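You operate a simulated robot arm through the tools that you are given. There is no shell and no other tool. Be economical: measure what you need, move in short steps, check, and stop when the job is done.

You are at the controls of a simulated two-armed robot. One attempt, no reset.

TASK
Pick up the hand brush with one hand, pass it to the other hand and put it on the low shelf of the window bench.

The check looks at the end state, three seconds after you hand in, the way a careful person would. Anything else that was tipped, shoved, dropped, spilled or broken makes it a failure.

THE ROBOT
Two 7-joint arms with two-finger parallel grippers on one trunk, on a base that drives. Base frame: it is fixed to the floor where the robot stands at the start and does not move with it; the origin is under the middle of the robot, x ahead of it, y to its left, z up; the surface under the hand at the start is at about z = 0.8. Lengths are in m, angles in rad, forces in N, time in s.
The left shoulder is at the start at [0.07, 0.163, 1.12], the right one opposite. With the tool pointing down near the work surface each hand reaches from about 0.4 to 0.88 m from the robot's upright axis, wherever it stands, measured 20 degrees to its own side. Places, roughly: hand brush (12x5x12 cm) [0.7, 0.1, 0.8]; low shelf of the window bench [0.5, 0.2, 0.2]. Payload 3.43 kg a hand.
The tool frame of a hand sits at the grasp point between the pads (the TCP): z along the fingers, y along the line on which they close. The tips reach 0.034 m beyond it. The gripper opens to 0.128 m. The fingers are 0.024 m wide and 0.012 m thick; the gripper's body (0.048 by 0.13 m) begins 0.096 m behind the TCP.
Orientation is that of the tool frame in the base frame, as a unit quaternion [w, x, y, z]. With the fingers straight down and closing along the base's y, the tool's x points along the base's -x, its y along +y and its z along -z.

THE INTERFACE
- The arms move only by the tool jog_arm. It takes "left_commands", "right_commands" or both (then of equal length, played together; a hand with none holds still); each is text: rows parted by semicolons, each of 7 numbers parted by spaces: the shift along the tool's x, y, z in units of 40 mm (1.0 is 40 mm), then the turn, a rotation vector about the tool's x, y, z in units of 8 degrees (1.0 is 8 degrees), then the gripper command, from -1 (fully open) to 1 (shut), values between in proportion. In form: dx dy dz ax ay az grip; .... A call has 1 to 12 rows; each row shifts and turns the commanded pose from where the row before left it, along the tool's axes as they then stand. A call with a number of a shift or a turn outside -1 to 1 is refused whole. Rows are played at 5 a second. More than 0.05 m and 0.15 rad between two rows, or a gripper value outside its range, and nothing of the call is played. Where a pose cannot be reached the arm comes as near as it can. A force on the tool above 40 N (or 10 N above the force at the start of the call, whichever is more), or a blocked arm, ends the call early, and 0.2 s more pass. The fingers move at their own pace (about 0.153 m/s each) and stop on an object; they squeeze with about 42 N. The grip force told is the motor's: it shows also when the fingers shut on nothing. Time passes only in rows, and 0.2 s behind the last, so rows that do not move let the fingers close. It gives the time, the measured TCP pose, the force on the tool (base axes), the opening and the grip force at its end, in the units of the frame above (readings bear some noise), with the torque about the TCP (base axes, N m) and any sound that the robot's microphone picked up.
- Cameras (640 x 400 px; columns grow to the right, rows downward): "scene" is now at [0.1198, 0.0524, 1.3326]; the picture's right is [0.49, -0.87, 0.00], its down [-0.62, -0.34, -0.71] and it looks along [0.62, 0.34, -0.71] (base axes); focal length 245 px, centre (320, 200). "left" rides on the left gripper at [0.076, 0.011, -0.16] in its tool frame; the picture's right is [-0.15, 0.99, 0.00], its down [-0.88, -0.13, -0.46] and it looks along [-0.45, -0.07, 0.89] (tool axes); focal length 234 px, centre (320, 200). "right" rides on the right gripper at [0.076, -0.011, -0.16] in its tool frame; the picture's right is [0.15, 0.99, 0.00], its down [-0.88, 0.13, -0.46] and it looks along [-0.45, 0.07, 0.89] (tool axes); focal length 234 px, centre (320, 200). There is no depth. A picture from a camera that has moved, and an enlarged one, comes with that camera's place and axes in the base frame and with its lens. The place of the scene camera against the robot may be out by one fixed shift of up to 0.018 m in any direction.
- snapshot(camera): a new picture of that camera. It takes no simulated time.
- raise_lower(by): slides the trunk up (or, below 0, down) by that many m; the arms and the scene camera ride with it, the base frame stays. It gives what a move gives, with no picture.
- base_move(legs): drives the robot by 1 to 6 legs, each [ahead, left, turn to the left] in m, m and rad, along the robot's own axes; the way and the turn of a leg run together, so that a leg with both is an arc; at most 1.5 m and 3.142 rad a leg. The arms and the cameras ride along, it lands a little off, and it stops where it bumps. It gives what a move gives.
- head_to(pan, tilt): turns the head with the scene camera to pan (to the left, within 1.501 rad either way) and tilt (down, from -0.506 to 1.204), counted from straight ahead of the robot. It gives what a move gives.
- close_up(camera, box): a new picture of the part [left, top, right, bottom] of that camera's present view, enlarged. It takes no simulated time.
- close_job(): hands the job in; it is judged then, once.

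Work in short steps. Places have to be worked out from the pictures, the camera data and where the tool is seen: move nearer, look again, correct. Check each grasp and each placing, and mend what went wrong. You have 120 turns and 108 pictures in all, those below and enlarged ones among them. Open the grippers and draw the arms clear of the work before you hand the job in, unless the task says otherwise; then end with one line.

The tools are called after "Call:" as a command line: name --argument value ..., lists and objects as JSON in quotes. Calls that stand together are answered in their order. jog_arm: Moves the arms, as the interface text tells. Its arguments: {"type":"object","properties":{"left_commands":{"type":"string"},"right_commands":{"type":"string"}},"required":[]} The other tools are called the same way: raise_lower (by) slides the trunk up or down; base_move (legs) drives the base; head_to (pan, tilt) turns the head that bears the scene camera; snapshot (camera) takes a picture; close_up (camera, box) takes an enlarged picture of a part of a camera's view; close_job () hands the job in.

At the start:

```text
clock: 0.0
left_tcp_pos: [0.4598, 0.4285, 1.0939]
left_tool_rot: [0.0, 0.0, 1.0, -0.001]
left_ft_force: [-0.1, 0.3, 0.0]
left_torque: [-0.02, 0.0, -0.02]
left_opening: 0.128
left_finger_force: 0.1
right_tcp_pos: [0.6989, -0.0284, 1.032]
right_tool_rot: [0.001, 0.0, 1.0, 0.0]
right_ft_force: [-0.1, -1.0, 0.1]
right_torque: [-0.02, 0.0, 0.04]
right_opening: 0.128
right_finger_force: 0.0
trunk travel left (down, up): [-0.6, 0.34]
robot x, y, heading: [-0.0021, 0.0017, 0.001]
head pan, tilt: [0.508, 0.785]
```

scene: 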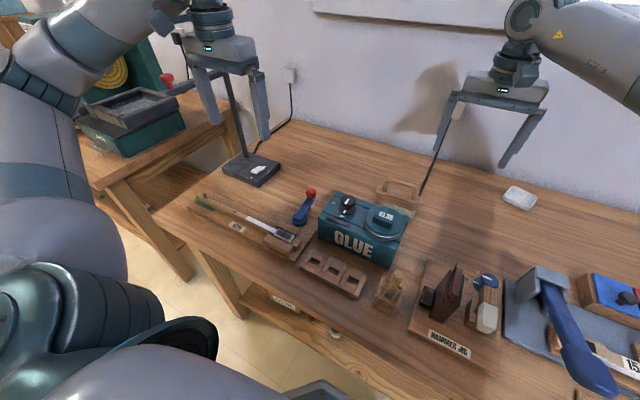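
right: 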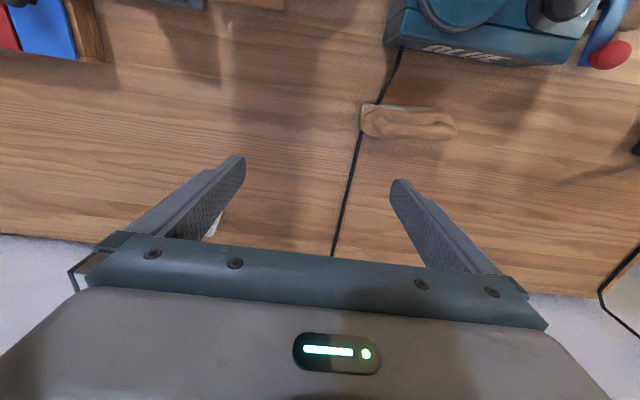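
left: 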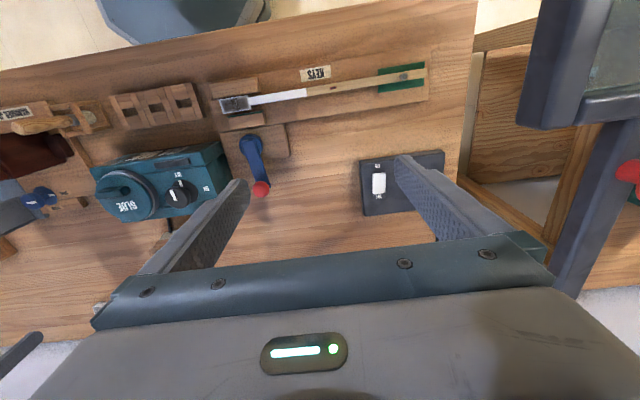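

The brush seems to be the wooden thing behind the glue box; I'll enlarge to be sure.

Call:
close_up --camera "scene" --box '[300, 150, 460, 250]'

Call:
close_up --camera "right" --box '[320, 0, 640, 200]'

Call:
close_up --camera "scene" --box '[360, 240, 520, 360]'

```text
4.00 times, centred on (380, 200) of scene
camera zoom: at [0.1198, 0.0524, 1.3326], right [0.49, -0.87, 0.0], down [-0.62, -0.34, -0.71], along [0.62, 0.34, -0.71], focal length 981 px, centre (80, 200)
```

zoom: 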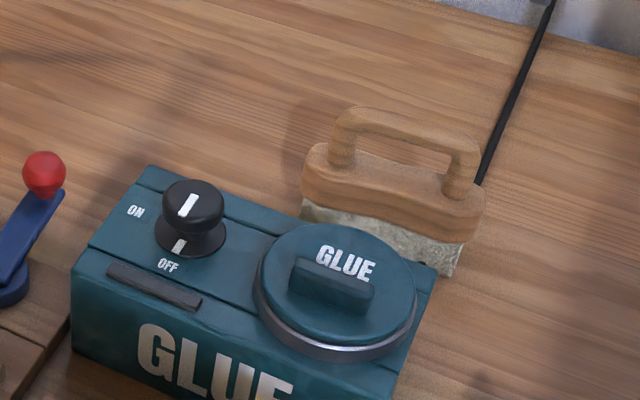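

```text
2.00 times, centred on (480, 100) of right
camera zoom: at [0.6221, -0.0394, 1.1914], right [-0.15, 0.99, 0.0], down [0.88, 0.13, 0.46], along [0.45, 0.07, -0.89], focal length 468 px, centre (0, 400)
```

zoom: 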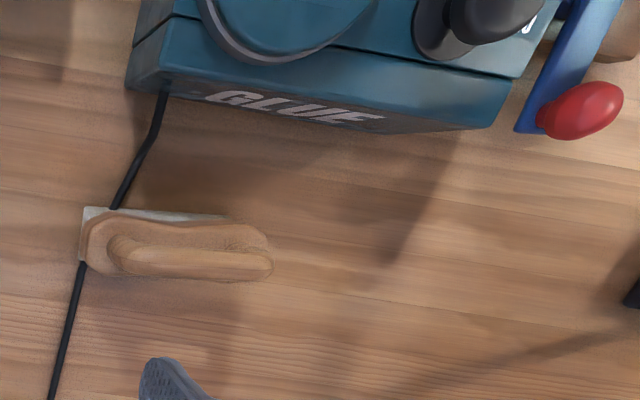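

```text
3.33 times, centred on (440, 300) of scene
camera zoom: at [0.1198, 0.0524, 1.3326], right [0.49, -0.87, 0.0], down [-0.62, -0.34, -0.71], along [0.62, 0.34, -0.71], focal length 818 px, centre (-80, -133)
```

zoom: 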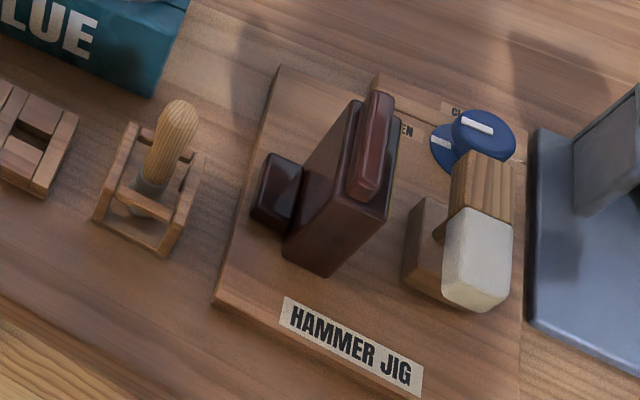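

The brush stands on its bristles behind the glue box. Its D-handle's bar lies roughly along y, near (0.65, 0.08, 0.92). I'll turn the right hand a quarter turn so it closes along x, and part-close the fingers.

Call:
jog_arm --right_commands "0 0 0 0 0 -0.9375 -0.1;0 0 0 0 0 -0.9375 -0.1;0 0 0 0 0 -0.9375 -0.1;0 0 0 0 0 -0.9375 -0.1;0 0 0 0 0 -0.9375 -0.1;0 0 0 0 0 -0.9375 -0.1;0 0 0 0 0 -0.9375 -0.1;0 0 0 0 0 -0.9375 -0.1;0 0 0 0 0 -0.9375 -0.1;0 0 0 0 0 -0.9375 -0.1;0 0 0 0 0 -0.9375 -0.1;0 0 0 0 0 -0.9375 -0.1"

Call:
snapshot --camera "right"

```text
clock: 2.6
left_tcp_pos: [0.4595, 0.4282, 1.094]
left_tool_rot: [0.0, 0.0, 1.0, 0.0]
left_ft_force: [0.2, -0.5, -0.9]
left_torque: [0.03, -0.02, 0.0]
left_opening: 0.1278
left_finger_force: 0.1
right_tcp_pos: [0.6994, -0.0278, 1.0308]
right_tool_rot: [0.0, -0.413, 0.911, 0.0]
right_ft_force: [0.2, -0.6, -0.1]
right_torque: [-0.01, -0.04, 0.02]
right_opening: 0.0704
right_finger_force: 0.1
right hand out of reach, approached as far as the arm can: row 7, 8, 9, 10, 11, 12
trunk travel left (down, up): [-0.6, 0.34]
robot x, y, heading: [-0.002, -0.0012, -0.004]
head pan, tilt: [0.508, 0.785]
```

```text
101 pictures are left
camera right: at [0.6561, -0.0921, 1.1915], right [-0.84, 0.54, 0.0], down [0.48, 0.75, 0.46], along [0.25, 0.38, -0.89], focal length 234 px, centre (320, 200)
```

right: 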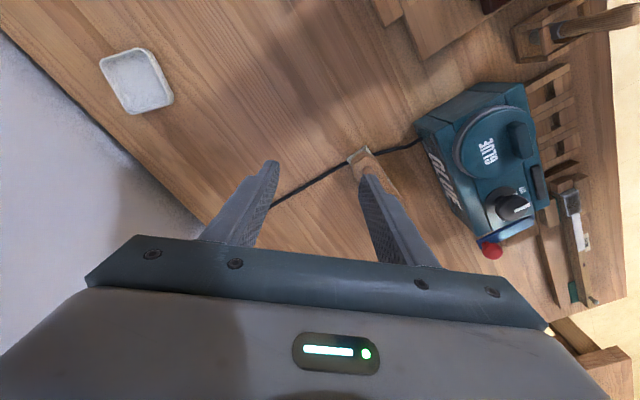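

The wrist reached its limit at about -49°. I'll turn the other way to +90°.

Call:
jog_arm --right_commands "0 0 0 0 0 1 -0.1;0 0 0 0 0 1 -0.1;0 0 0 0 0 1 -0.1;0 0 0 0 0 1 -0.1;0 0 0 0 0 1 -0.1;0 0 0 0 0 1 -0.1;0 0 0 0 0 1 -0.1;0 0 0 0 0 1 -0.1;0 0 0 0 0 1 -0.1"

Call:
jog_arm --right_commands "0 0 0 0 0 1 -0.1;0 0 0 0 0 1 -0.1;0 0 0 0 0 1 -0.1;0 0 0 0 0 1 -0.1;0 0 0 0 0 1 -0.1;0 0 0 0 0 1 -0.1;0 0 0 0 0 1 -0.1;0 0 0 0 0 1 -0.1"

Call:
snapshot --camera "right"

```text
clock: 4.6
left_tcp_pos: [0.4594, 0.4283, 1.0922]
left_tool_rot: [0.0, 0.0, 1.0, 0.001]
left_ft_force: [-0.6, -0.6, 0.4]
left_torque: [-0.01, 0.03, 0.0]
left_opening: 0.128
left_finger_force: 0.0
right_tcp_pos: [0.6986, -0.0276, 1.0322]
right_tool_rot: [0.0, 0.203, 0.979, 0.0]
right_ft_force: [0.0, -0.2, 0.2]
right_torque: [0.02, 0.04, 0.01]
right_opening: 0.0703
right_finger_force: 0.0
trunk travel left (down, up): [-0.6, 0.34]
robot x, y, heading: [-0.0007, -0.0009, 0.001]
head pan, tilt: [0.508, 0.785]
```

```text
clock: 6.4
left_tcp_pos: [0.4595, 0.4282, 1.0933]
left_tool_rot: [0.0, -0.001, 1.0, 0.0]
left_ft_force: [-0.1, -0.2, -0.4]
left_torque: [0.0, 0.02, 0.0]
left_opening: 0.1278
left_finger_force: 0.0
right_tcp_pos: [0.6969, -0.0274, 1.0302]
right_tool_rot: [0.0, 0.691, 0.722, -0.001]
right_ft_force: [0.5, -0.5, 0.1]
right_torque: [0.0, -0.02, -0.02]
right_opening: 0.0702
right_finger_force: 0.1
trunk travel left (down, up): [-0.6, 0.34]
robot x, y, heading: [-0.0005, 0.0003, -0.003]
head pan, tilt: [0.508, 0.785]
```

```text
100 pictures are left
camera right: at [0.6832, 0.0473, 1.1913], right [0.98, 0.19, 0.0], down [0.17, -0.87, 0.46], along [0.09, -0.45, -0.89], focal length 234 px, centre (320, 200)
```

right: 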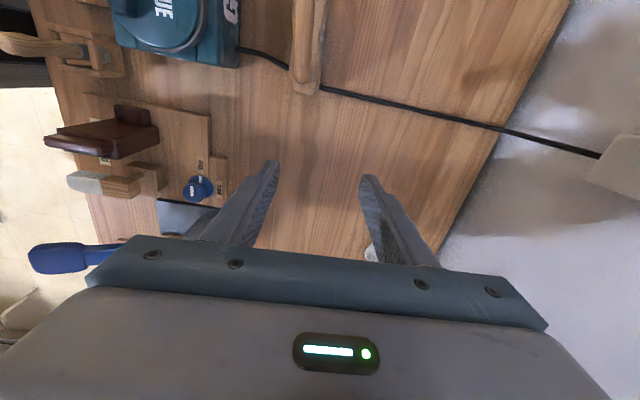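

The tool is now closing along x. I'll move it over the estimated brush centre at the same height and look.

Call:
jog_arm --right_commands "0.65 -0.23 0 0 0 0 -0.1;0.65 -0.23 0 0 0 0 -0.1;0.65 -0.23 0 0 0 0 -0.1;0.65 -0.22 0 0 0 0 -0.1"

Call:
snapshot --camera "right"

Call:
snapshot --camera "scene"

```text
clock: 7.4
left_tcp_pos: [0.4601, 0.4295, 1.0924]
left_tool_rot: [-0.001, 0.001, 1.0, -0.002]
left_ft_force: [-0.3, -0.5, 0.2]
left_torque: [-0.03, 0.0, -0.03]
left_opening: 0.128
left_finger_force: 0.0
right_tcp_pos: [0.6586, 0.0754, 1.0304]
right_tool_rot: [0.0, 0.691, 0.723, -0.001]
right_ft_force: [-0.1, -0.8, 0.0]
right_torque: [0.02, -0.02, -0.02]
right_opening: 0.0703
right_finger_force: 0.0
trunk travel left (down, up): [-0.6, 0.34]
robot x, y, heading: [-0.0005, 0.0053, 0.002]
head pan, tilt: [0.508, 0.785]
```

```text
99 pictures are left
camera right: at [0.6427, 0.1503, 1.1911], right [0.98, 0.19, 0.0], down [0.17, -0.87, 0.46], along [0.09, -0.45, -0.89], focal length 234 px, centre (320, 200)
```

right: 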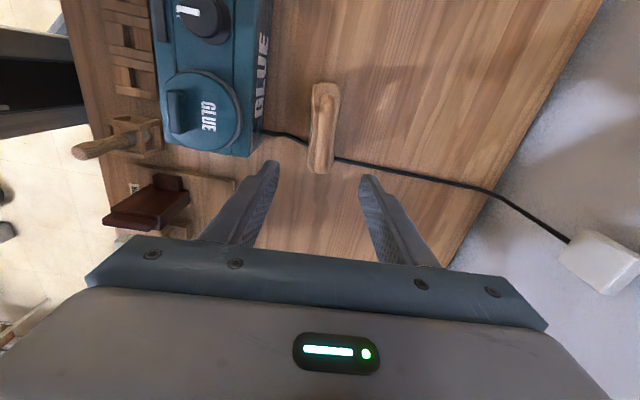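

```text
98 pictures are left
camera scene: at [0.1196, 0.0537, 1.3326], right [0.49, -0.87, 0.0], down [-0.62, -0.35, -0.71], along [0.62, 0.34, -0.71], focal length 245 px, centre (320, 200)
```

scene: 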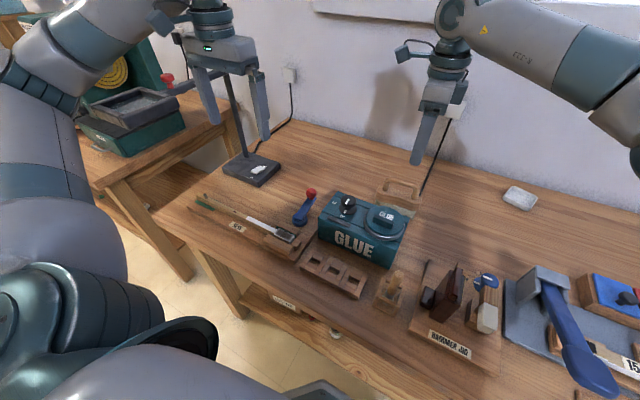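

The handle bar runs from about (0.661, 0.05) to (0.651, 0.14), so its centre is near (0.656, 0.094). I'll shift there, turn slightly to match, and descend to z 0.96.

Call:
jog_arm --right_commands "0.46 -0.04 0 0 0 -0.45 -0.1;0 0 0.6 0 0 0 -0.1;0 0 0.6 0 0 0 -0.1;0 0 0.55 0 0 0 -0.1"

Call:
snapshot --camera "right"

Call:
close_up --camera "scene" --box '[320, 110, 480, 240]'

```text
clock: 8.4
left_tcp_pos: [0.4597, 0.4287, 1.0929]
left_tool_rot: [0.001, 0.0, 1.0, 0.0]
left_ft_force: [0.6, 0.6, 0.6]
left_torque: [0.03, 0.04, -0.01]
left_opening: 0.1278
left_finger_force: 0.1
right_tcp_pos: [0.6551, 0.0916, 0.9608]
right_tool_rot: [0.0, 0.667, 0.745, 0.0]
right_ft_force: [0.4, 0.2, 0.0]
right_torque: [0.05, 0.0, 0.01]
right_opening: 0.0705
right_finger_force: 0.1
trunk travel left (down, up): [-0.6, 0.34]
robot x, y, heading: [0.0003, -0.0036, -0.0]
head pan, tilt: [0.508, 0.785]
```

```text
97 pictures are left
camera right: at [0.6352, 0.1656, 1.1206], right [0.97, 0.25, 0.0], down [0.23, -0.86, 0.46], along [0.12, -0.44, -0.89], focal length 234 px, centre (320, 200)
```

right: 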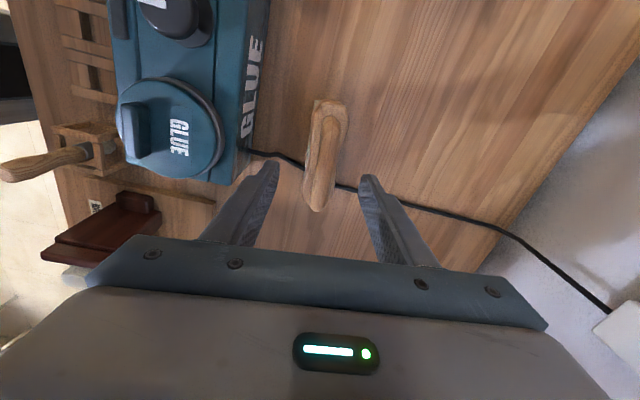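

```text
3.08 times, centred on (400, 175) of scene
camera zoom: at [0.1202, 0.0525, 1.3326], right [0.49, -0.87, 0.0], down [-0.62, -0.34, -0.71], along [0.62, 0.34, -0.71], focal length 755 px, centre (74, 277)
```

zoom: 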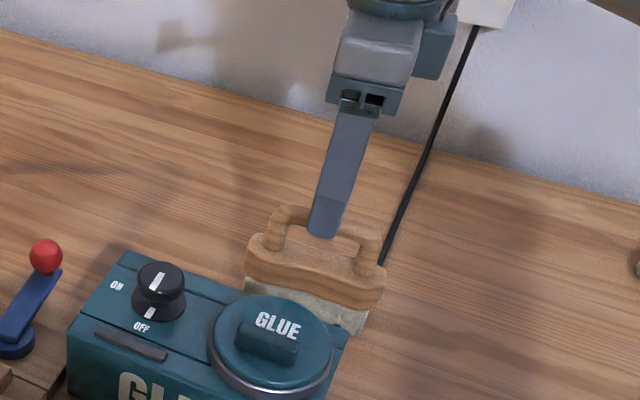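

The bar is centred between the fingers. Descending 35 mm.

Call:
jog_arm --right_commands "0 0 0.45 0 0 0 -0.1;0 0 0.45 0 0 0 -0.1"

Call:
close_up --camera "scene" --box '[360, 140, 440, 240]'

Call:
close_up --camera "right" --box '[220, 80, 420, 260]'

```text
clock: 9.0
left_tcp_pos: [0.4596, 0.4273, 1.0928]
left_tool_rot: [0.0, 0.001, 1.0, 0.0]
left_ft_force: [-1.3, -0.8, -0.1]
left_torque: [0.0, -0.02, -0.01]
left_opening: 0.1277
left_finger_force: 0.1
right_tcp_pos: [0.6562, 0.0911, 0.9243]
right_tool_rot: [0.0, 0.667, 0.745, 0.0]
right_ft_force: [-0.6, -0.2, 0.8]
right_torque: [0.01, -0.02, -0.01]
right_opening: 0.0705
right_finger_force: 0.0
trunk travel left (down, up): [-0.6, 0.34]
robot x, y, heading: [-0.0016, -0.0008, 0.001]
head pan, tilt: [0.508, 0.785]
```

```text
4.00 times, centred on (400, 190) of scene
camera zoom: at [0.1201, 0.0523, 1.3326], right [0.49, -0.87, 0.0], down [-0.62, -0.34, -0.71], along [0.62, 0.34, -0.71], focal length 981 px, centre (0, 240)
```

zoom: 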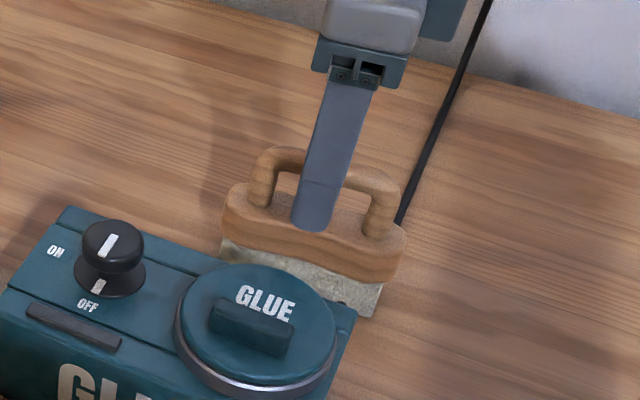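

```text
2.22 times, centred on (320, 170) of right
camera zoom: at [0.6355, 0.1654, 1.0845], right [0.97, 0.25, 0.0], down [0.23, -0.86, 0.46], along [0.12, -0.44, -0.89], focal length 520 px, centre (320, 267)
```

zoom: 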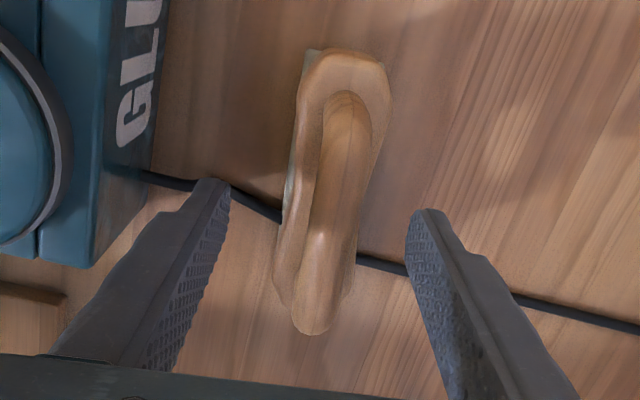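

The fingertips straddle the bar just above the block. Closing.

Call:
jog_arm --right_commands "0 0 0 0 0 0 1;0 0 0 0 0 0 1;0 0 0 0 0 0 1;0 0 0 0 0 0 1"

Call:
close_up --camera "right" --box '[220, 80, 420, 260]'

```text
clock: 10.0
left_tcp_pos: [0.4605, 0.4283, 1.0929]
left_tool_rot: [0.0, 0.0, 1.0, 0.0]
left_ft_force: [-0.4, -0.1, -0.1]
left_torque: [0.0, 0.03, 0.0]
left_opening: 0.128
left_finger_force: 0.1
right_tcp_pos: [0.6558, 0.0921, 0.9251]
right_tool_rot: [0.0, 0.668, 0.744, 0.0]
right_ft_force: [0.0, -0.6, 0.9]
right_torque: [0.04, 0.02, -0.01]
right_opening: 0.0169
right_finger_force: 42.3
trunk travel left (down, up): [-0.6, 0.34]
robot x, y, heading: [0.0033, 0.0, 0.002]
head pan, tilt: [0.508, 0.785]
```

```text
2.22 times, centred on (320, 170) of right
camera zoom: at [0.6354, 0.1655, 1.0848], right [0.97, 0.25, 0.0], down [0.23, -0.86, 0.46], along [0.12, -0.44, -0.89], focal length 520 px, centre (320, 267)
```

zoom: 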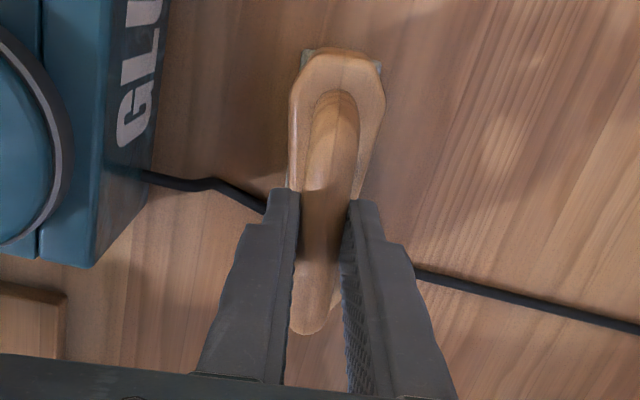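

The bar is gripped (1.7 cm, 42 N). Lifting straight up slowly.

Call:
jog_arm --right_commands "0 0 -0.25 0 0 0 1;0 0 -0.5 0 0 0 1;0 0 -0.7 0 0 0 1;0 0 -0.8 0 0 0 1;0 0 -0.8 0 0 0 1;0 0 -0.8 0 0 0 1;0 0 -0.8 0 0 0 1"

Call:
snapshot --camera "scene"

Call:
snapshot --camera "right"

```text
clock: 11.6
left_tcp_pos: [0.4593, 0.4297, 1.0935]
left_tool_rot: [0.0, 0.0, 1.0, 0.0]
left_ft_force: [-0.6, 0.1, -0.3]
left_torque: [-0.04, 0.02, 0.01]
left_opening: 0.1279
left_finger_force: 0.0
right_tcp_pos: [0.6522, 0.0924, 1.1106]
right_tool_rot: [0.0, 0.667, 0.745, 0.001]
right_ft_force: [-0.2, -1.1, -1.3]
right_torque: [-0.04, -0.04, 0.02]
right_opening: 0.0169
right_finger_force: 42.3
trunk travel left (down, up): [-0.6, 0.34]
robot x, y, heading: [-0.0025, -0.0003, -0.003]
head pan, tilt: [0.508, 0.785]
```

```text
92 pictures are left
camera scene: at [0.1191, 0.0529, 1.3326], right [0.49, -0.87, 0.0], down [-0.62, -0.34, -0.71], along [0.62, 0.34, -0.71], focal length 245 px, centre (320, 200)
```

scene: 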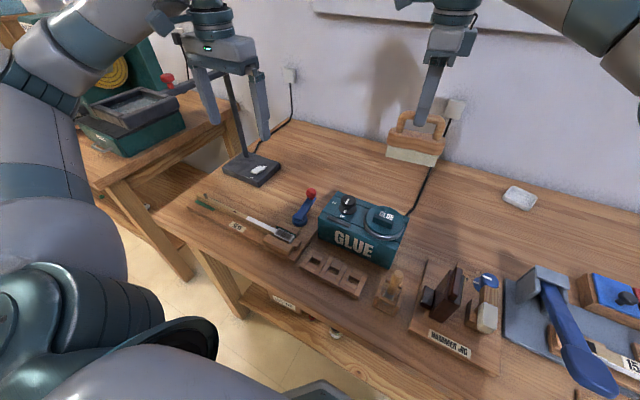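

```text
91 pictures are left
camera right: at [0.6325, 0.1662, 1.2709], right [0.97, 0.25, 0.0], down [0.23, -0.86, 0.46], along [0.12, -0.44, -0.89], focal length 234 px, centre (320, 200)
```

right: 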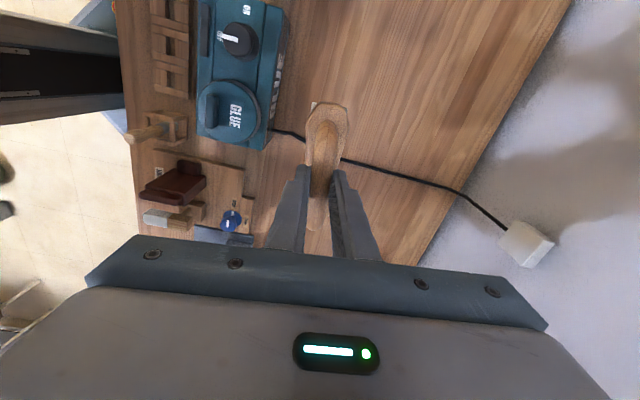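

Lifted cleanly. Before driving back I'll check the stand next to the left hand and the bench edge.

Call:
close_up --camera "scene" --box '[60, 20, 320, 200]'

Call:
close_up --camera "scene" --box '[80, 200, 360, 400]'

```text
2.22 times, centred on (190, 110) of scene
camera zoom: at [0.1191, 0.0529, 1.3326], right [0.49, -0.87, 0.0], down [-0.62, -0.34, -0.71], along [0.62, 0.34, -0.71], focal length 545 px, centre (609, 400)
```

zoom: 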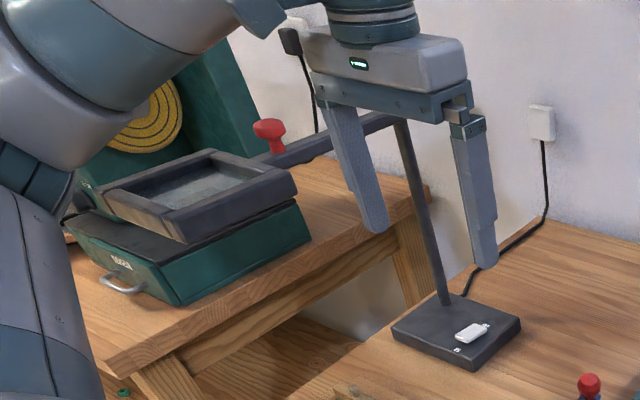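

```text
2.00 times, centred on (220, 300) of scene
camera zoom: at [0.1191, 0.0529, 1.3326], right [0.49, -0.87, 0.0], down [-0.62, -0.34, -0.71], along [0.62, 0.34, -0.71], focal length 490 px, centre (520, 0)
```

zoom: 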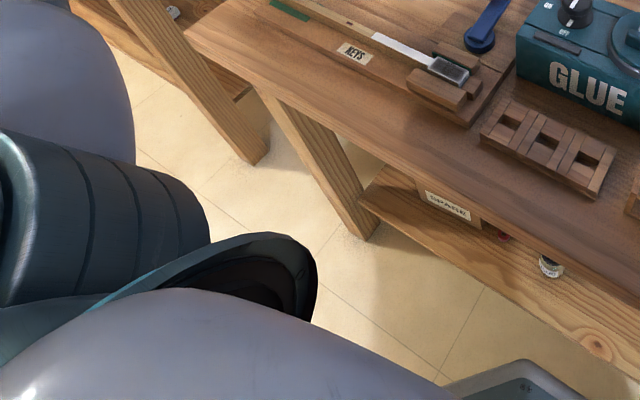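

Everything behind the hands is clear and the brush's underside is at about 0.985. Driving 0.45 m straight back.

Call:
base_move --legs '[[-0.45, 0, 0]]'

Call:
head_to --pan 0.3 --tilt 0.75

Call:
snapshot --camera "scene"

```text
clock: 14.3
left_tcp_pos: [0.0153, 0.4268, 1.094]
left_tool_rot: [0.0, 0.002, 1.0, 0.0]
left_ft_force: [0.2, 0.3, -0.5]
left_torque: [0.0, 0.05, 0.01]
left_opening: 0.1281
left_finger_force: 0.1
right_tcp_pos: [0.2071, 0.0907, 1.1103]
right_tool_rot: [0.0, 0.669, 0.744, 0.0]
right_ft_force: [-0.4, 0.3, -2.2]
right_torque: [0.01, 0.04, 0.0]
right_opening: 0.0167
right_finger_force: 41.9
trunk travel left (down, up): [-0.6, 0.34]
robot x, y, heading: [-0.4474, 0.0046, -0.003]
head pan, tilt: [0.508, 0.785]
```

```text
clock: 15.0
left_tcp_pos: [0.0155, 0.4278, 1.0939]
left_tool_rot: [-0.001, 0.002, 1.0, 0.0]
left_ft_force: [0.0, 0.5, -0.7]
left_torque: [0.01, 0.01, -0.02]
left_opening: 0.1277
left_finger_force: 0.1
right_tcp_pos: [0.2065, 0.0892, 1.1089]
right_tool_rot: [0.0, 0.669, 0.743, 0.0]
right_ft_force: [0.4, -0.4, -0.7]
right_torque: [0.01, 0.0, 0.01]
right_opening: 0.0171
right_finger_force: 42.4
trunk travel left (down, up): [-0.6, 0.34]
robot x, y, heading: [-0.4476, 0.004, -0.007]
head pan, tilt: [0.3, 0.75]
```

```text
88 pictures are left
camera scene: at [-0.3185, 0.0379, 1.3355], right [0.29, -0.96, 0.0], down [-0.65, -0.2, -0.73], along [0.7, 0.21, -0.68], focal length 245 px, centre (320, 200)
```

scene: 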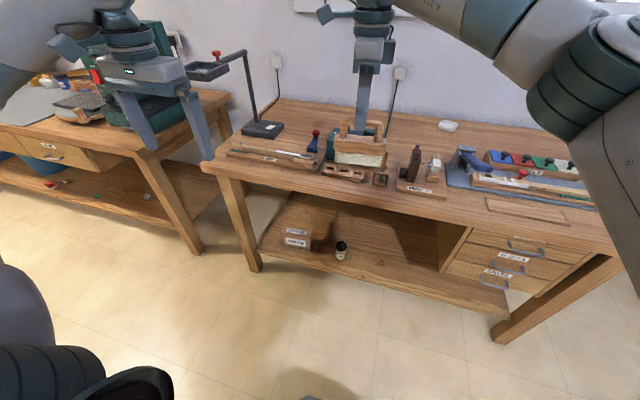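

The shelf of the bench ahead is visible, with free space right of the jar near (0.52, -0.07, 0.2). For the pass, the right hand will yaw the brush so one end faces the left hand. The left hand will tilt to about 40° below horizontal, yawed 30° inward. Turning both in place.

Call:
jog_arm --left_commands "0 0 0 0 0 0.94 -1;0 0 0 0 0 0.94 -1;0 0 0 0 0 0.94 -1;0 0 0 0 0 0.93 -1;0 0 0 0 -0.9 0 -1;0 0 0 0 -0.9 0 -1;0 0 0 0 -0.9 0 -1;0 0 0 0 -0.9 0 -1;0 0 0 0 -0.9 0 -1;0 0 0 0 -0.9 0 -1;0 0 0 0 -0.85 0 -1" --right_commands "0 0 0 0 0 -0.61 1;0 0 0 0 0 -0.61 1;0 0 0 0 0 -0.61 1;0 0 0 0 0 -0.61 1;0 0 0 0 0 -0.61 1;0 0 0 0 0 -0.61 1;0 0 0 0 0 -0.61 1;0 0 0 0 0 -0.61 1;0 0 0 0 0 -0.61 1;0 0 0 0 0 -0.61 1;0 0 0 0 0 -0.61 1"

Call:
snapshot --camera "scene"

Call:
snapshot --camera "left"

```text
clock: 17.4
left_tcp_pos: [0.0135, 0.4264, 1.0931]
left_tool_rot: [0.409, 0.236, 0.875, -0.11]
left_ft_force: [-0.4, 0.0, 0.3]
left_torque: [0.01, 0.01, 0.01]
left_opening: 0.128
left_finger_force: 0.0
right_tcp_pos: [0.2066, 0.0899, 1.1104]
right_tool_rot: [0.0, 0.26, 0.966, -0.001]
right_ft_force: [-0.7, -0.4, -1.9]
right_torque: [0.02, -0.03, 0.0]
right_opening: 0.0168
right_finger_force: 41.8
trunk travel left (down, up): [-0.6, 0.34]
robot x, y, heading: [-0.447, 0.0012, -0.004]
head pan, tilt: [0.3, 0.75]
```

```text
87 pictures are left
camera scene: at [-0.3196, 0.0376, 1.3357], right [0.29, -0.96, 0.0], down [-0.65, -0.2, -0.73], along [0.7, 0.21, -0.68], focal length 245 px, centre (320, 200)
```

scene: 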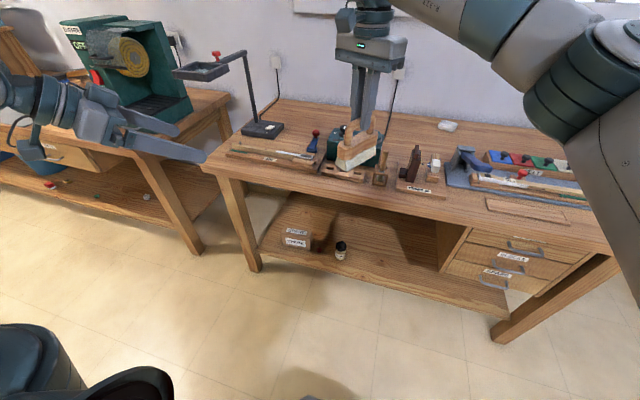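

```text
86 pictures are left
camera left: at [-0.1278, 0.5242, 1.1391], right [0.58, 0.81, 0.11], down [0.12, -0.22, 0.97], along [0.81, -0.55, -0.22], focal length 234 px, centre (320, 200)
```

left: 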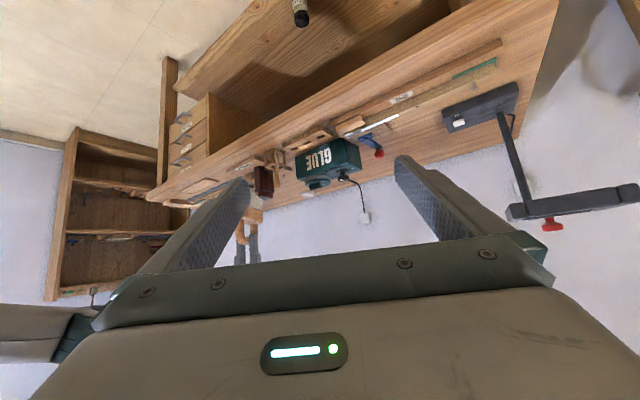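

Both poses are as planned. I place the brush block's near end around (0.155, 0.12, 1.055). I'll move the left hand to a standoff 12 cm short of the grasp along its fingers.

Call:
jog_arm --left_commands "-0.576 -0.694 0.469 0 0 0 -1;-0.576 -0.694 0.469 0 0 0 -1;-0.576 -0.694 0.469 0 0 0 -1;-0.576 -0.694 0.469 0 0 0 -1;-0.576 -0.694 0.469 0 0 0 -1;-0.576 -0.694 0.469 0 0 0 -1;-0.576 -0.694 0.469 0 0 0 -1"

Call:
snapshot --camera "left"

Call:
snapshot --camera "scene"

Call:
snapshot --camera "right"

```text
clock: 19.0
left_tcp_pos: [0.0944, 0.1546, 1.1319]
left_tool_rot: [0.407, 0.237, 0.875, -0.109]
left_ft_force: [0.5, -0.3, -0.4]
left_torque: [0.04, 0.05, 0.01]
left_opening: 0.1281
left_finger_force: 0.0
right_tcp_pos: [0.2091, 0.0887, 1.1096]
right_tool_rot: [-0.001, 0.261, 0.965, 0.001]
right_ft_force: [0.3, -0.1, -1.5]
right_torque: [0.02, -0.01, -0.02]
right_opening: 0.0168
right_finger_force: 42.2
trunk travel left (down, up): [-0.6, 0.34]
robot x, y, heading: [-0.4459, 0.0019, 0.0]
head pan, tilt: [0.3, 0.75]
```

```text
85 pictures are left
camera left: at [-0.0479, 0.2518, 1.1783], right [0.58, 0.81, 0.11], down [0.12, -0.22, 0.97], along [0.81, -0.55, -0.23], focal length 234 px, centre (320, 200)
```

left: 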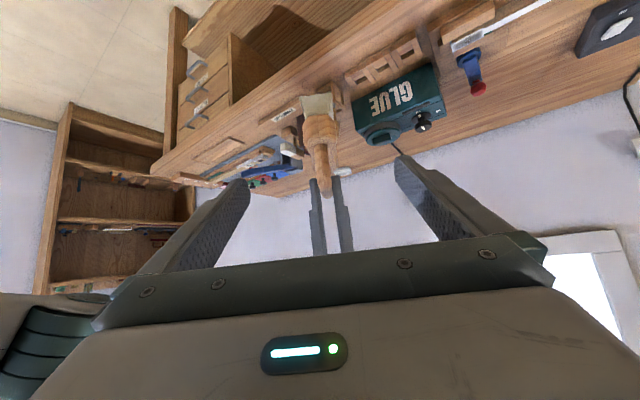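

```text
84 pictures are left
camera scene: at [-0.3174, 0.0356, 1.3354], right [0.29, -0.96, 0.0], down [-0.65, -0.2, -0.73], along [0.7, 0.21, -0.68], focal length 245 px, centre (320, 200)
```

scene: 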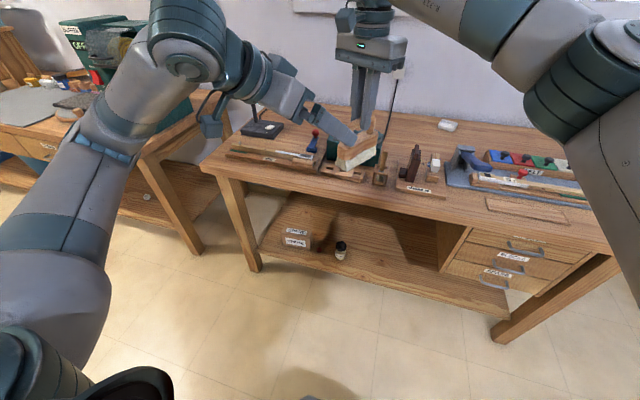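

```text
83 pictures are left
camera right: at [0.1362, 0.1163, 1.27], right [0.37, 0.93, 0.0], down [0.83, -0.33, 0.45], along [0.42, -0.17, -0.89], focal length 234 px, centre (320, 200)
```

right: 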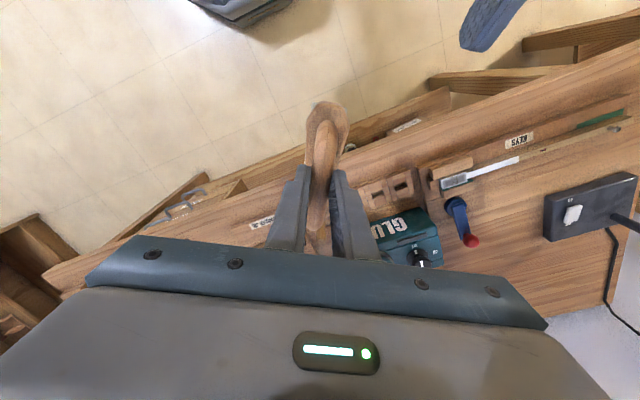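

Laterally the brush is centred in the left fingers. Enlarging to measure the block's near end.

Call:
close_up --camera "left" --box '[220, 70, 420, 210]'

Call:
close_up --camera "scene" --box '[270, 60, 430, 190]'

```text
2.86 times, centred on (320, 140) of left
camera zoom: at [-0.0479, 0.2518, 1.1783], right [0.58, 0.81, 0.11], down [0.12, -0.22, 0.97], along [0.81, -0.55, -0.23], focal length 669 px, centre (320, 371)
```

zoom: 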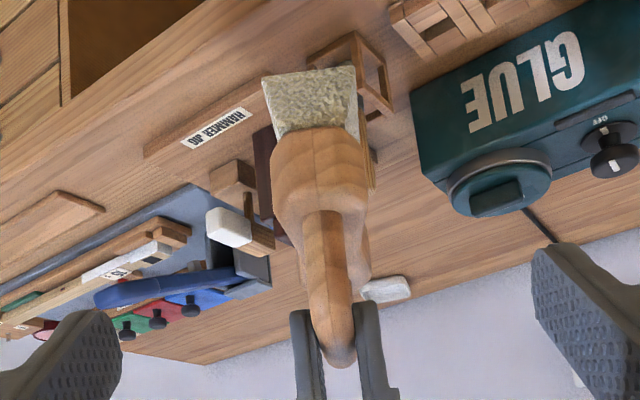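

```text
3.08 times, centred on (350, 125) of scene
camera zoom: at [-0.3174, 0.0356, 1.3354], right [0.29, -0.96, 0.0], down [-0.65, -0.2, -0.73], along [0.7, 0.21, -0.68], focal length 755 px, centre (228, 431)
```

zoom: 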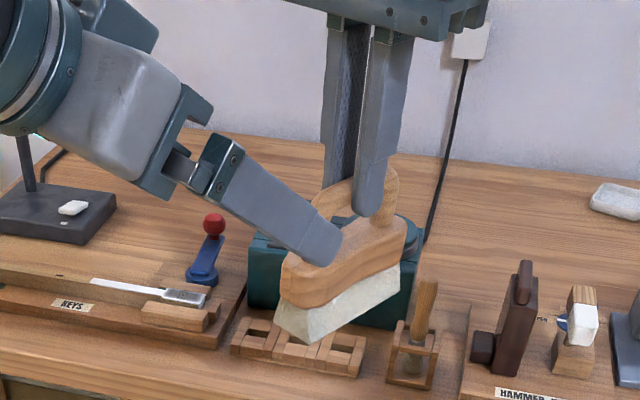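

The block spans z≈1.022–1.054 and is about 4 cm thick. Advancing the left hand along its fingers to straddle it, still open.

Call:
jog_arm --left_commands "0.04 0 0.83 0 0 0 -0.6;0.04 0 0.83 0 0 0 -0.6;0.04 0 0.83 0 0 0 -0.6;0.04 0 0.83 0 0 0 -0.6"

Call:
close_up --camera "left" --box '[200, 40, 440, 220]'

Call:
close_up --camera "scene" --box '[270, 60, 430, 190]'

```text
clock: 20.0
left_tcp_pos: [0.179, 0.1081, 1.0399]
left_tool_rot: [0.408, 0.236, 0.875, -0.11]
left_ft_force: [0.6, -0.1, 0.9]
left_torque: [0.0, 0.03, 0.01]
left_opening: 0.1023
left_finger_force: 0.0
right_tcp_pos: [0.2085, 0.0898, 1.1091]
right_tool_rot: [0.0, 0.261, 0.965, 0.0]
right_ft_force: [1.5, -0.1, -2.5]
right_torque: [0.01, 0.05, 0.0]
right_opening: 0.0172
right_finger_force: 41.9
trunk travel left (down, up): [-0.6, 0.34]
robot x, y, heading: [-0.4448, 0.0016, -0.002]
head pan, tilt: [0.3, 0.75]
```

```text
2.22 times, centred on (320, 130) of left
camera zoom: at [0.0372, 0.205, 1.086], right [0.58, 0.81, 0.11], down [0.12, -0.22, 0.97], along [0.81, -0.55, -0.23], focal length 520 px, centre (320, 356)
```

zoom: 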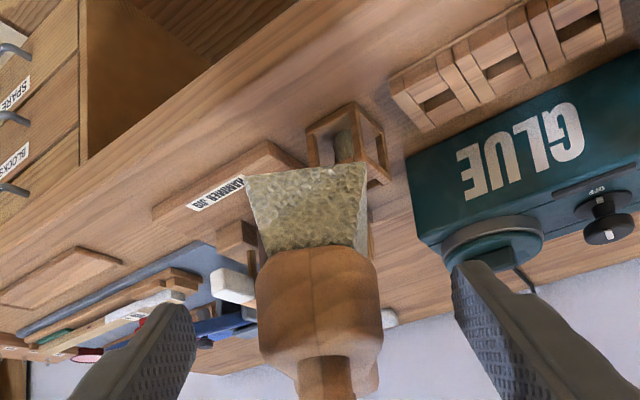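

```text
3.08 times, centred on (350, 125) of scene
camera zoom: at [-0.3173, 0.0373, 1.3354], right [0.29, -0.96, 0.0], down [-0.65, -0.2, -0.73], along [0.7, 0.21, -0.68], focal length 755 px, centre (228, 431)
```

zoom: 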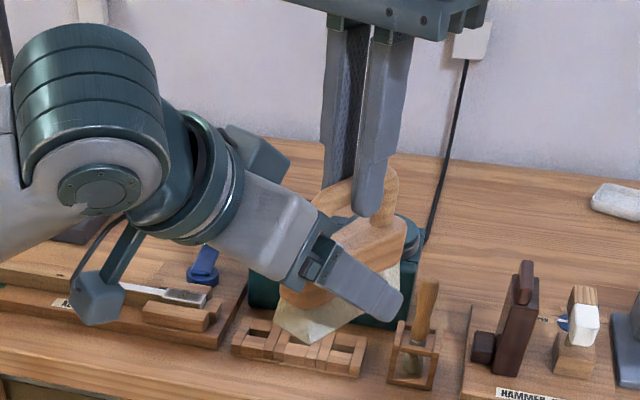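

The fingers straddle the block symmetrically but a touch low. Raising 8 mm and closing the left hand.

Call:
jog_arm --left_commands "-0.154 0 -0.129 0 0 0 -0.6;0 0 0 0 0 0 0;0 0 0 0 0 0 0.25;0 0 0 0 0 0 0.5;0 0 0 0 0 0 1;0 0 0 0 0 0 1;0 0 0 0 0 0 1"

Call:
close_up --camera "left" --box '[200, 40, 440, 220]'

Call:
close_up --camera "scene" --box '[270, 60, 430, 190]'

```text
clock: 21.6
left_tcp_pos: [0.1781, 0.1075, 1.0493]
left_tool_rot: [0.408, 0.237, 0.875, -0.11]
left_ft_force: [5.4, 3.9, -1.8]
left_torque: [-0.07, 0.26, 0.25]
left_opening: 0.0357
left_finger_force: 42.1
right_tcp_pos: [0.2062, 0.0904, 1.1104]
right_tool_rot: [0.0, 0.261, 0.965, 0.0]
right_ft_force: [-5.5, -3.7, 2.0]
right_torque: [-0.13, 0.19, -0.04]
right_opening: 0.017
right_finger_force: 41.9
trunk travel left (down, up): [-0.6, 0.34]
robot x, y, heading: [-0.4456, -0.0014, -0.005]
head pan, tilt: [0.3, 0.75]
```

```text
2.22 times, centred on (320, 130) of left
camera zoom: at [0.0356, 0.2051, 1.0948], right [0.58, 0.81, 0.11], down [0.12, -0.22, 0.97], along [0.81, -0.55, -0.23], focal length 520 px, centre (320, 356)
```

zoom: 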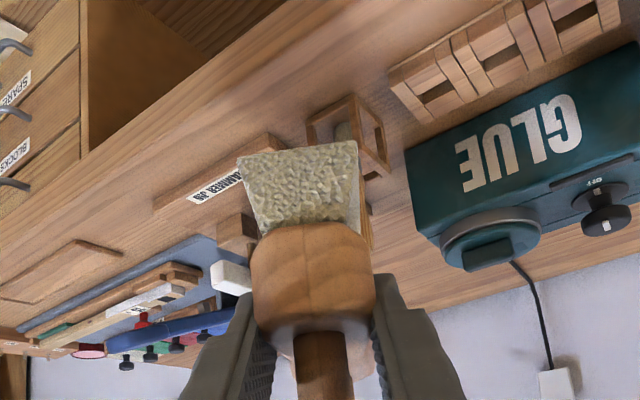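

```text
3.08 times, centred on (350, 125) of scene
camera zoom: at [-0.3184, 0.0378, 1.3355], right [0.29, -0.96, 0.0], down [-0.65, -0.2, -0.73], along [0.7, 0.21, -0.68], focal length 755 px, centre (228, 431)
```

zoom: 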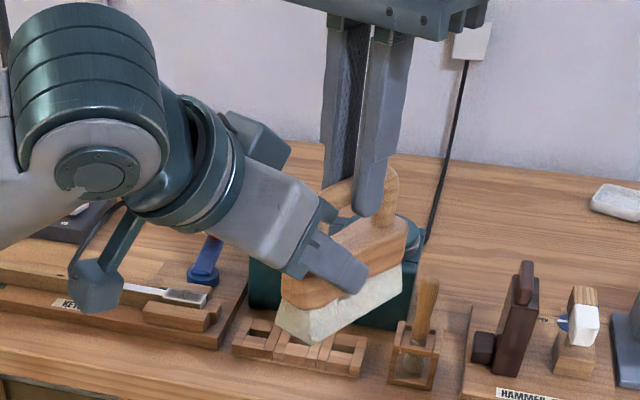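

Left hand holds the block (36 mm, 42 N). Now releasing the right hand.

Call:
jog_arm --right_commands "0 0 0 0 0 0 0.6;0 0 0 0 0 0 0.2;0 0 0 0 0 0 -0.1;0 0 0 0 0 0 -0.1"

Call:
jog_arm --right_commands "0 0 -0.5 0 0 0 -0.1;0 0 -0.9 0 0 0 -0.1;0 0 -0.9 0 0 0 -0.1;0 0 -0.9 0 0 0 -0.1"

Call:
snapshot --camera "scene"

Call:
snapshot --camera "left"

```text
clock: 22.6
left_tcp_pos: [0.1771, 0.1075, 1.0488]
left_tool_rot: [0.408, 0.236, 0.875, -0.11]
left_ft_force: [0.0, 1.1, -0.3]
left_torque: [0.04, 0.03, 0.0]
left_opening: 0.0356
left_finger_force: 41.8
right_tcp_pos: [0.2069, 0.0905, 1.1101]
right_tool_rot: [0.0, 0.262, 0.965, 0.0]
right_ft_force: [-0.1, 0.1, -0.4]
right_torque: [-0.01, -0.04, 0.01]
right_opening: 0.0704
right_finger_force: 0.1
trunk travel left (down, up): [-0.6, 0.34]
robot x, y, heading: [-0.4454, -0.0011, -0.001]
head pan, tilt: [0.3, 0.75]
```

```text
clock: 23.6
left_tcp_pos: [0.1769, 0.109, 1.0502]
left_tool_rot: [0.408, 0.236, 0.875, -0.11]
left_ft_force: [0.2, 0.7, 0.2]
left_torque: [0.02, 0.03, -0.01]
left_opening: 0.0355
left_finger_force: 42.1
right_tcp_pos: [0.2054, 0.0905, 1.2394]
right_tool_rot: [0.0, 0.261, 0.965, 0.0]
right_ft_force: [-0.8, -0.3, 0.4]
right_torque: [-0.03, -0.05, -0.03]
right_opening: 0.0702
right_finger_force: 0.1
trunk travel left (down, up): [-0.6, 0.34]
robot x, y, heading: [-0.4485, 0.0016, -0.008]
head pan, tilt: [0.3, 0.75]
```

```text
76 pictures are left
camera scene: at [-0.3201, 0.0387, 1.3356], right [0.29, -0.96, 0.0], down [-0.65, -0.2, -0.73], along [0.7, 0.21, -0.68], focal length 245 px, centre (320, 200)
```

scene: 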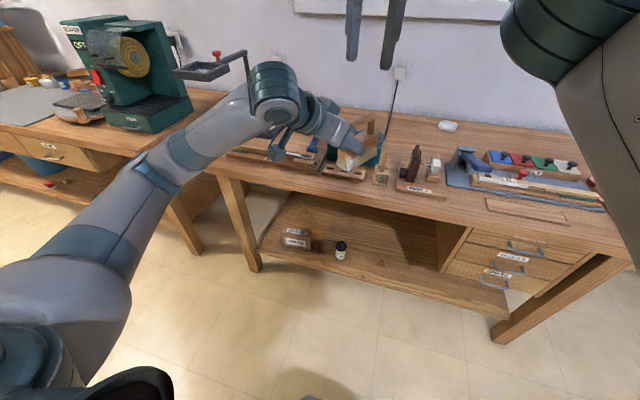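

```text
75 pictures are left
camera left: at [0.0341, 0.2057, 1.0953], right [0.58, 0.81, 0.11], down [0.12, -0.22, 0.97], along [0.81, -0.55, -0.23], focal length 234 px, centre (320, 200)
```

left: 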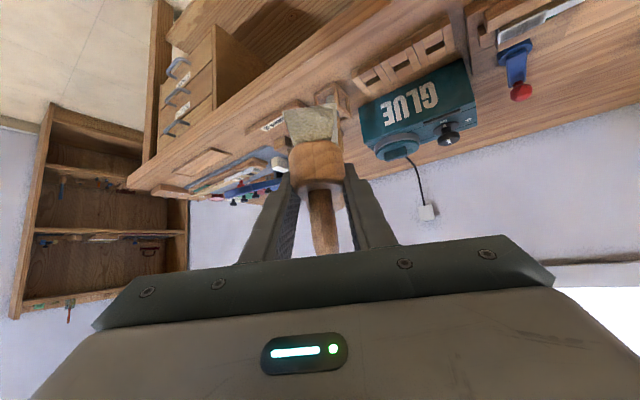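

The pass is done and the left hand holds the brush alone. Swinging the right hand out to the side, clear of the bench.

Call:
jog_arm --right_commands "-0.17 -1 0 0 0 0 -0.1;-0.17 -1 0 0 0 0 -0.1;-0.17 -1 0 0 0 0 -0.1;-0.17 -1 0 0 0 0 -0.1;-0.17 -1 0 0 0 0 -0.1;-0.17 -1 0 0 0 0 -0.1;-0.17 -1 0 0 0 0 -0.1;-0.17 -1 0 0 0 0 -0.1;-0.17 -1 0 0 0 0 -0.1;-0.17 -1 0 0 0 0 -0.1;-0.17 -1 0 0 0 0 -0.1"

Call:
head_to --pan 0 --tilt 0.8

Call:
snapshot --camera "scene"

```text
clock: 26.0
left_tcp_pos: [0.1766, 0.106, 1.0493]
left_tool_rot: [0.408, 0.236, 0.875, -0.11]
left_ft_force: [0.4, -0.6, 0.4]
left_torque: [0.03, 0.06, 0.05]
left_opening: 0.0353
left_finger_force: 42.1
right_tcp_pos: [0.0474, -0.3305, 1.2371]
right_tool_rot: [0.0, 0.261, 0.965, 0.002]
right_ft_force: [-0.6, 0.4, 1.0]
right_torque: [0.04, 0.0, -0.01]
right_opening: 0.0703
right_finger_force: 0.0
trunk travel left (down, up): [-0.6, 0.34]
robot x, y, heading: [-0.4481, -0.001, -0.003]
head pan, tilt: [0.3, 0.75]
```

```text
clock: 26.8
left_tcp_pos: [0.1779, 0.1075, 1.0488]
left_tool_rot: [0.408, 0.236, 0.875, -0.11]
left_ft_force: [0.3, 0.6, -0.5]
left_torque: [0.02, 0.02, -0.01]
left_opening: 0.0354
left_finger_force: 41.7
right_tcp_pos: [0.0499, -0.3285, 1.2384]
right_tool_rot: [0.0, 0.262, 0.965, 0.0]
right_ft_force: [0.2, -0.5, 0.8]
right_torque: [-0.02, -0.03, 0.0]
right_opening: 0.0705
right_finger_force: 0.1
trunk travel left (down, up): [-0.6, 0.34]
robot x, y, heading: [-0.4473, 0.0023, -0.002]
head pan, tilt: [0.0, 0.799]
```

```text
74 pictures are left
camera scene: at [-0.317, 0.0134, 1.3315], right [0.0, -1.0, 0.0], down [-0.72, 0.0, -0.7], along [0.7, 0.0, -0.72], focal length 245 px, centre (320, 200)
```

scene: 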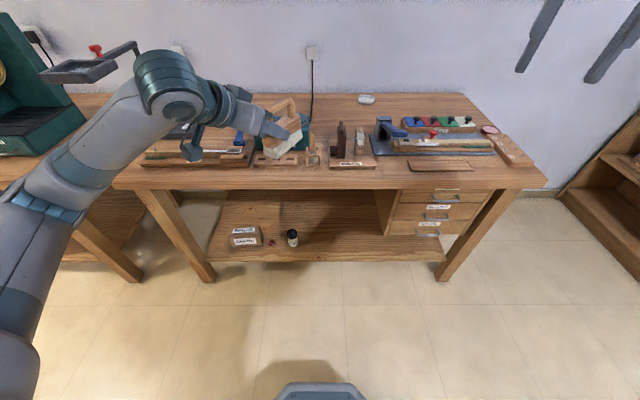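

The shelf's front edge is at x≈0.34, the table front at ≈0.25, the jar at (0.43, 0.17), and the shelf is free from y -0.33 to 0.13. The brush should land around (0.47, -0.08). I'll pull the right hand further back so it stays clear, then back the base off and lower the trunk.

Call:
jog_arm --right_commands "0.6 -0.71 0 0 0 0 -0.1;0.6 -0.71 0 0 0 0 -0.1;0.6 -0.71 0 0 0 0 -0.1;0.6 -0.71 0 0 0 0 -0.1;0.6 -0.71 0 0 0 0 -0.1;0.6 -0.71 0 0 0 0 -0.1;0.6 -0.71 0 0 0 0 -0.1;0.6 -0.71 0 0 0 0 -0.1"

Call:
base_move --legs '[[-0.25, 0, 0], [0, -0.17, 0]]'

Call:
snapshot --camera "scene"

```text
clock: 28.6
left_tcp_pos: [0.1764, 0.1077, 1.0508]
left_tool_rot: [0.407, 0.238, 0.875, -0.111]
left_ft_force: [0.4, -0.1, -0.6]
left_torque: [0.04, 0.03, 0.01]
left_opening: 0.0353
left_finger_force: 42.0
right_tcp_pos: [-0.2063, -0.3729, 1.212]
right_tool_rot: [0.0, 0.262, 0.965, 0.001]
right_ft_force: [0.5, -0.2, 0.4]
right_torque: [0.06, -0.02, -0.01]
right_opening: 0.0702
right_finger_force: 0.0
right hand out of reach, approached as far as the arm can: row 6, 7, 8
trunk travel left (down, up): [-0.6, 0.34]
robot x, y, heading: [-0.4487, -0.0015, -0.0]
head pan, tilt: [0.0, 0.799]
```

```text
clock: 31.5
left_tcp_pos: [-0.0687, -0.059, 1.0499]
left_tool_rot: [0.408, 0.238, 0.874, -0.111]
left_ft_force: [-0.2, -1.0, -1.4]
left_torque: [0.03, 0.03, -0.02]
left_opening: 0.0352
left_finger_force: 42.3
right_tcp_pos: [-0.4534, -0.5402, 1.2105]
right_tool_rot: [0.001, 0.263, 0.965, 0.0]
right_ft_force: [-0.2, 0.2, -0.3]
right_torque: [-0.04, 0.01, 0.0]
right_opening: 0.0704
right_finger_force: 0.0
trunk travel left (down, up): [-0.6, 0.34]
robot x, y, heading: [-0.6926, -0.1672, 0.0]
head pan, tilt: [0.0, 0.799]
```

```text
73 pictures are left
camera scene: at [-0.5642, -0.153, 1.3315], right [-0.01, -1.0, 0.0], down [-0.72, 0.0, -0.7], along [0.7, 0.0, -0.72], focal length 245 px, centre (320, 200)
```

scene: 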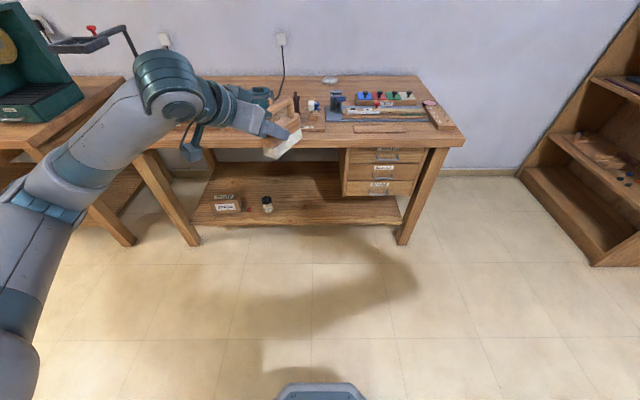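

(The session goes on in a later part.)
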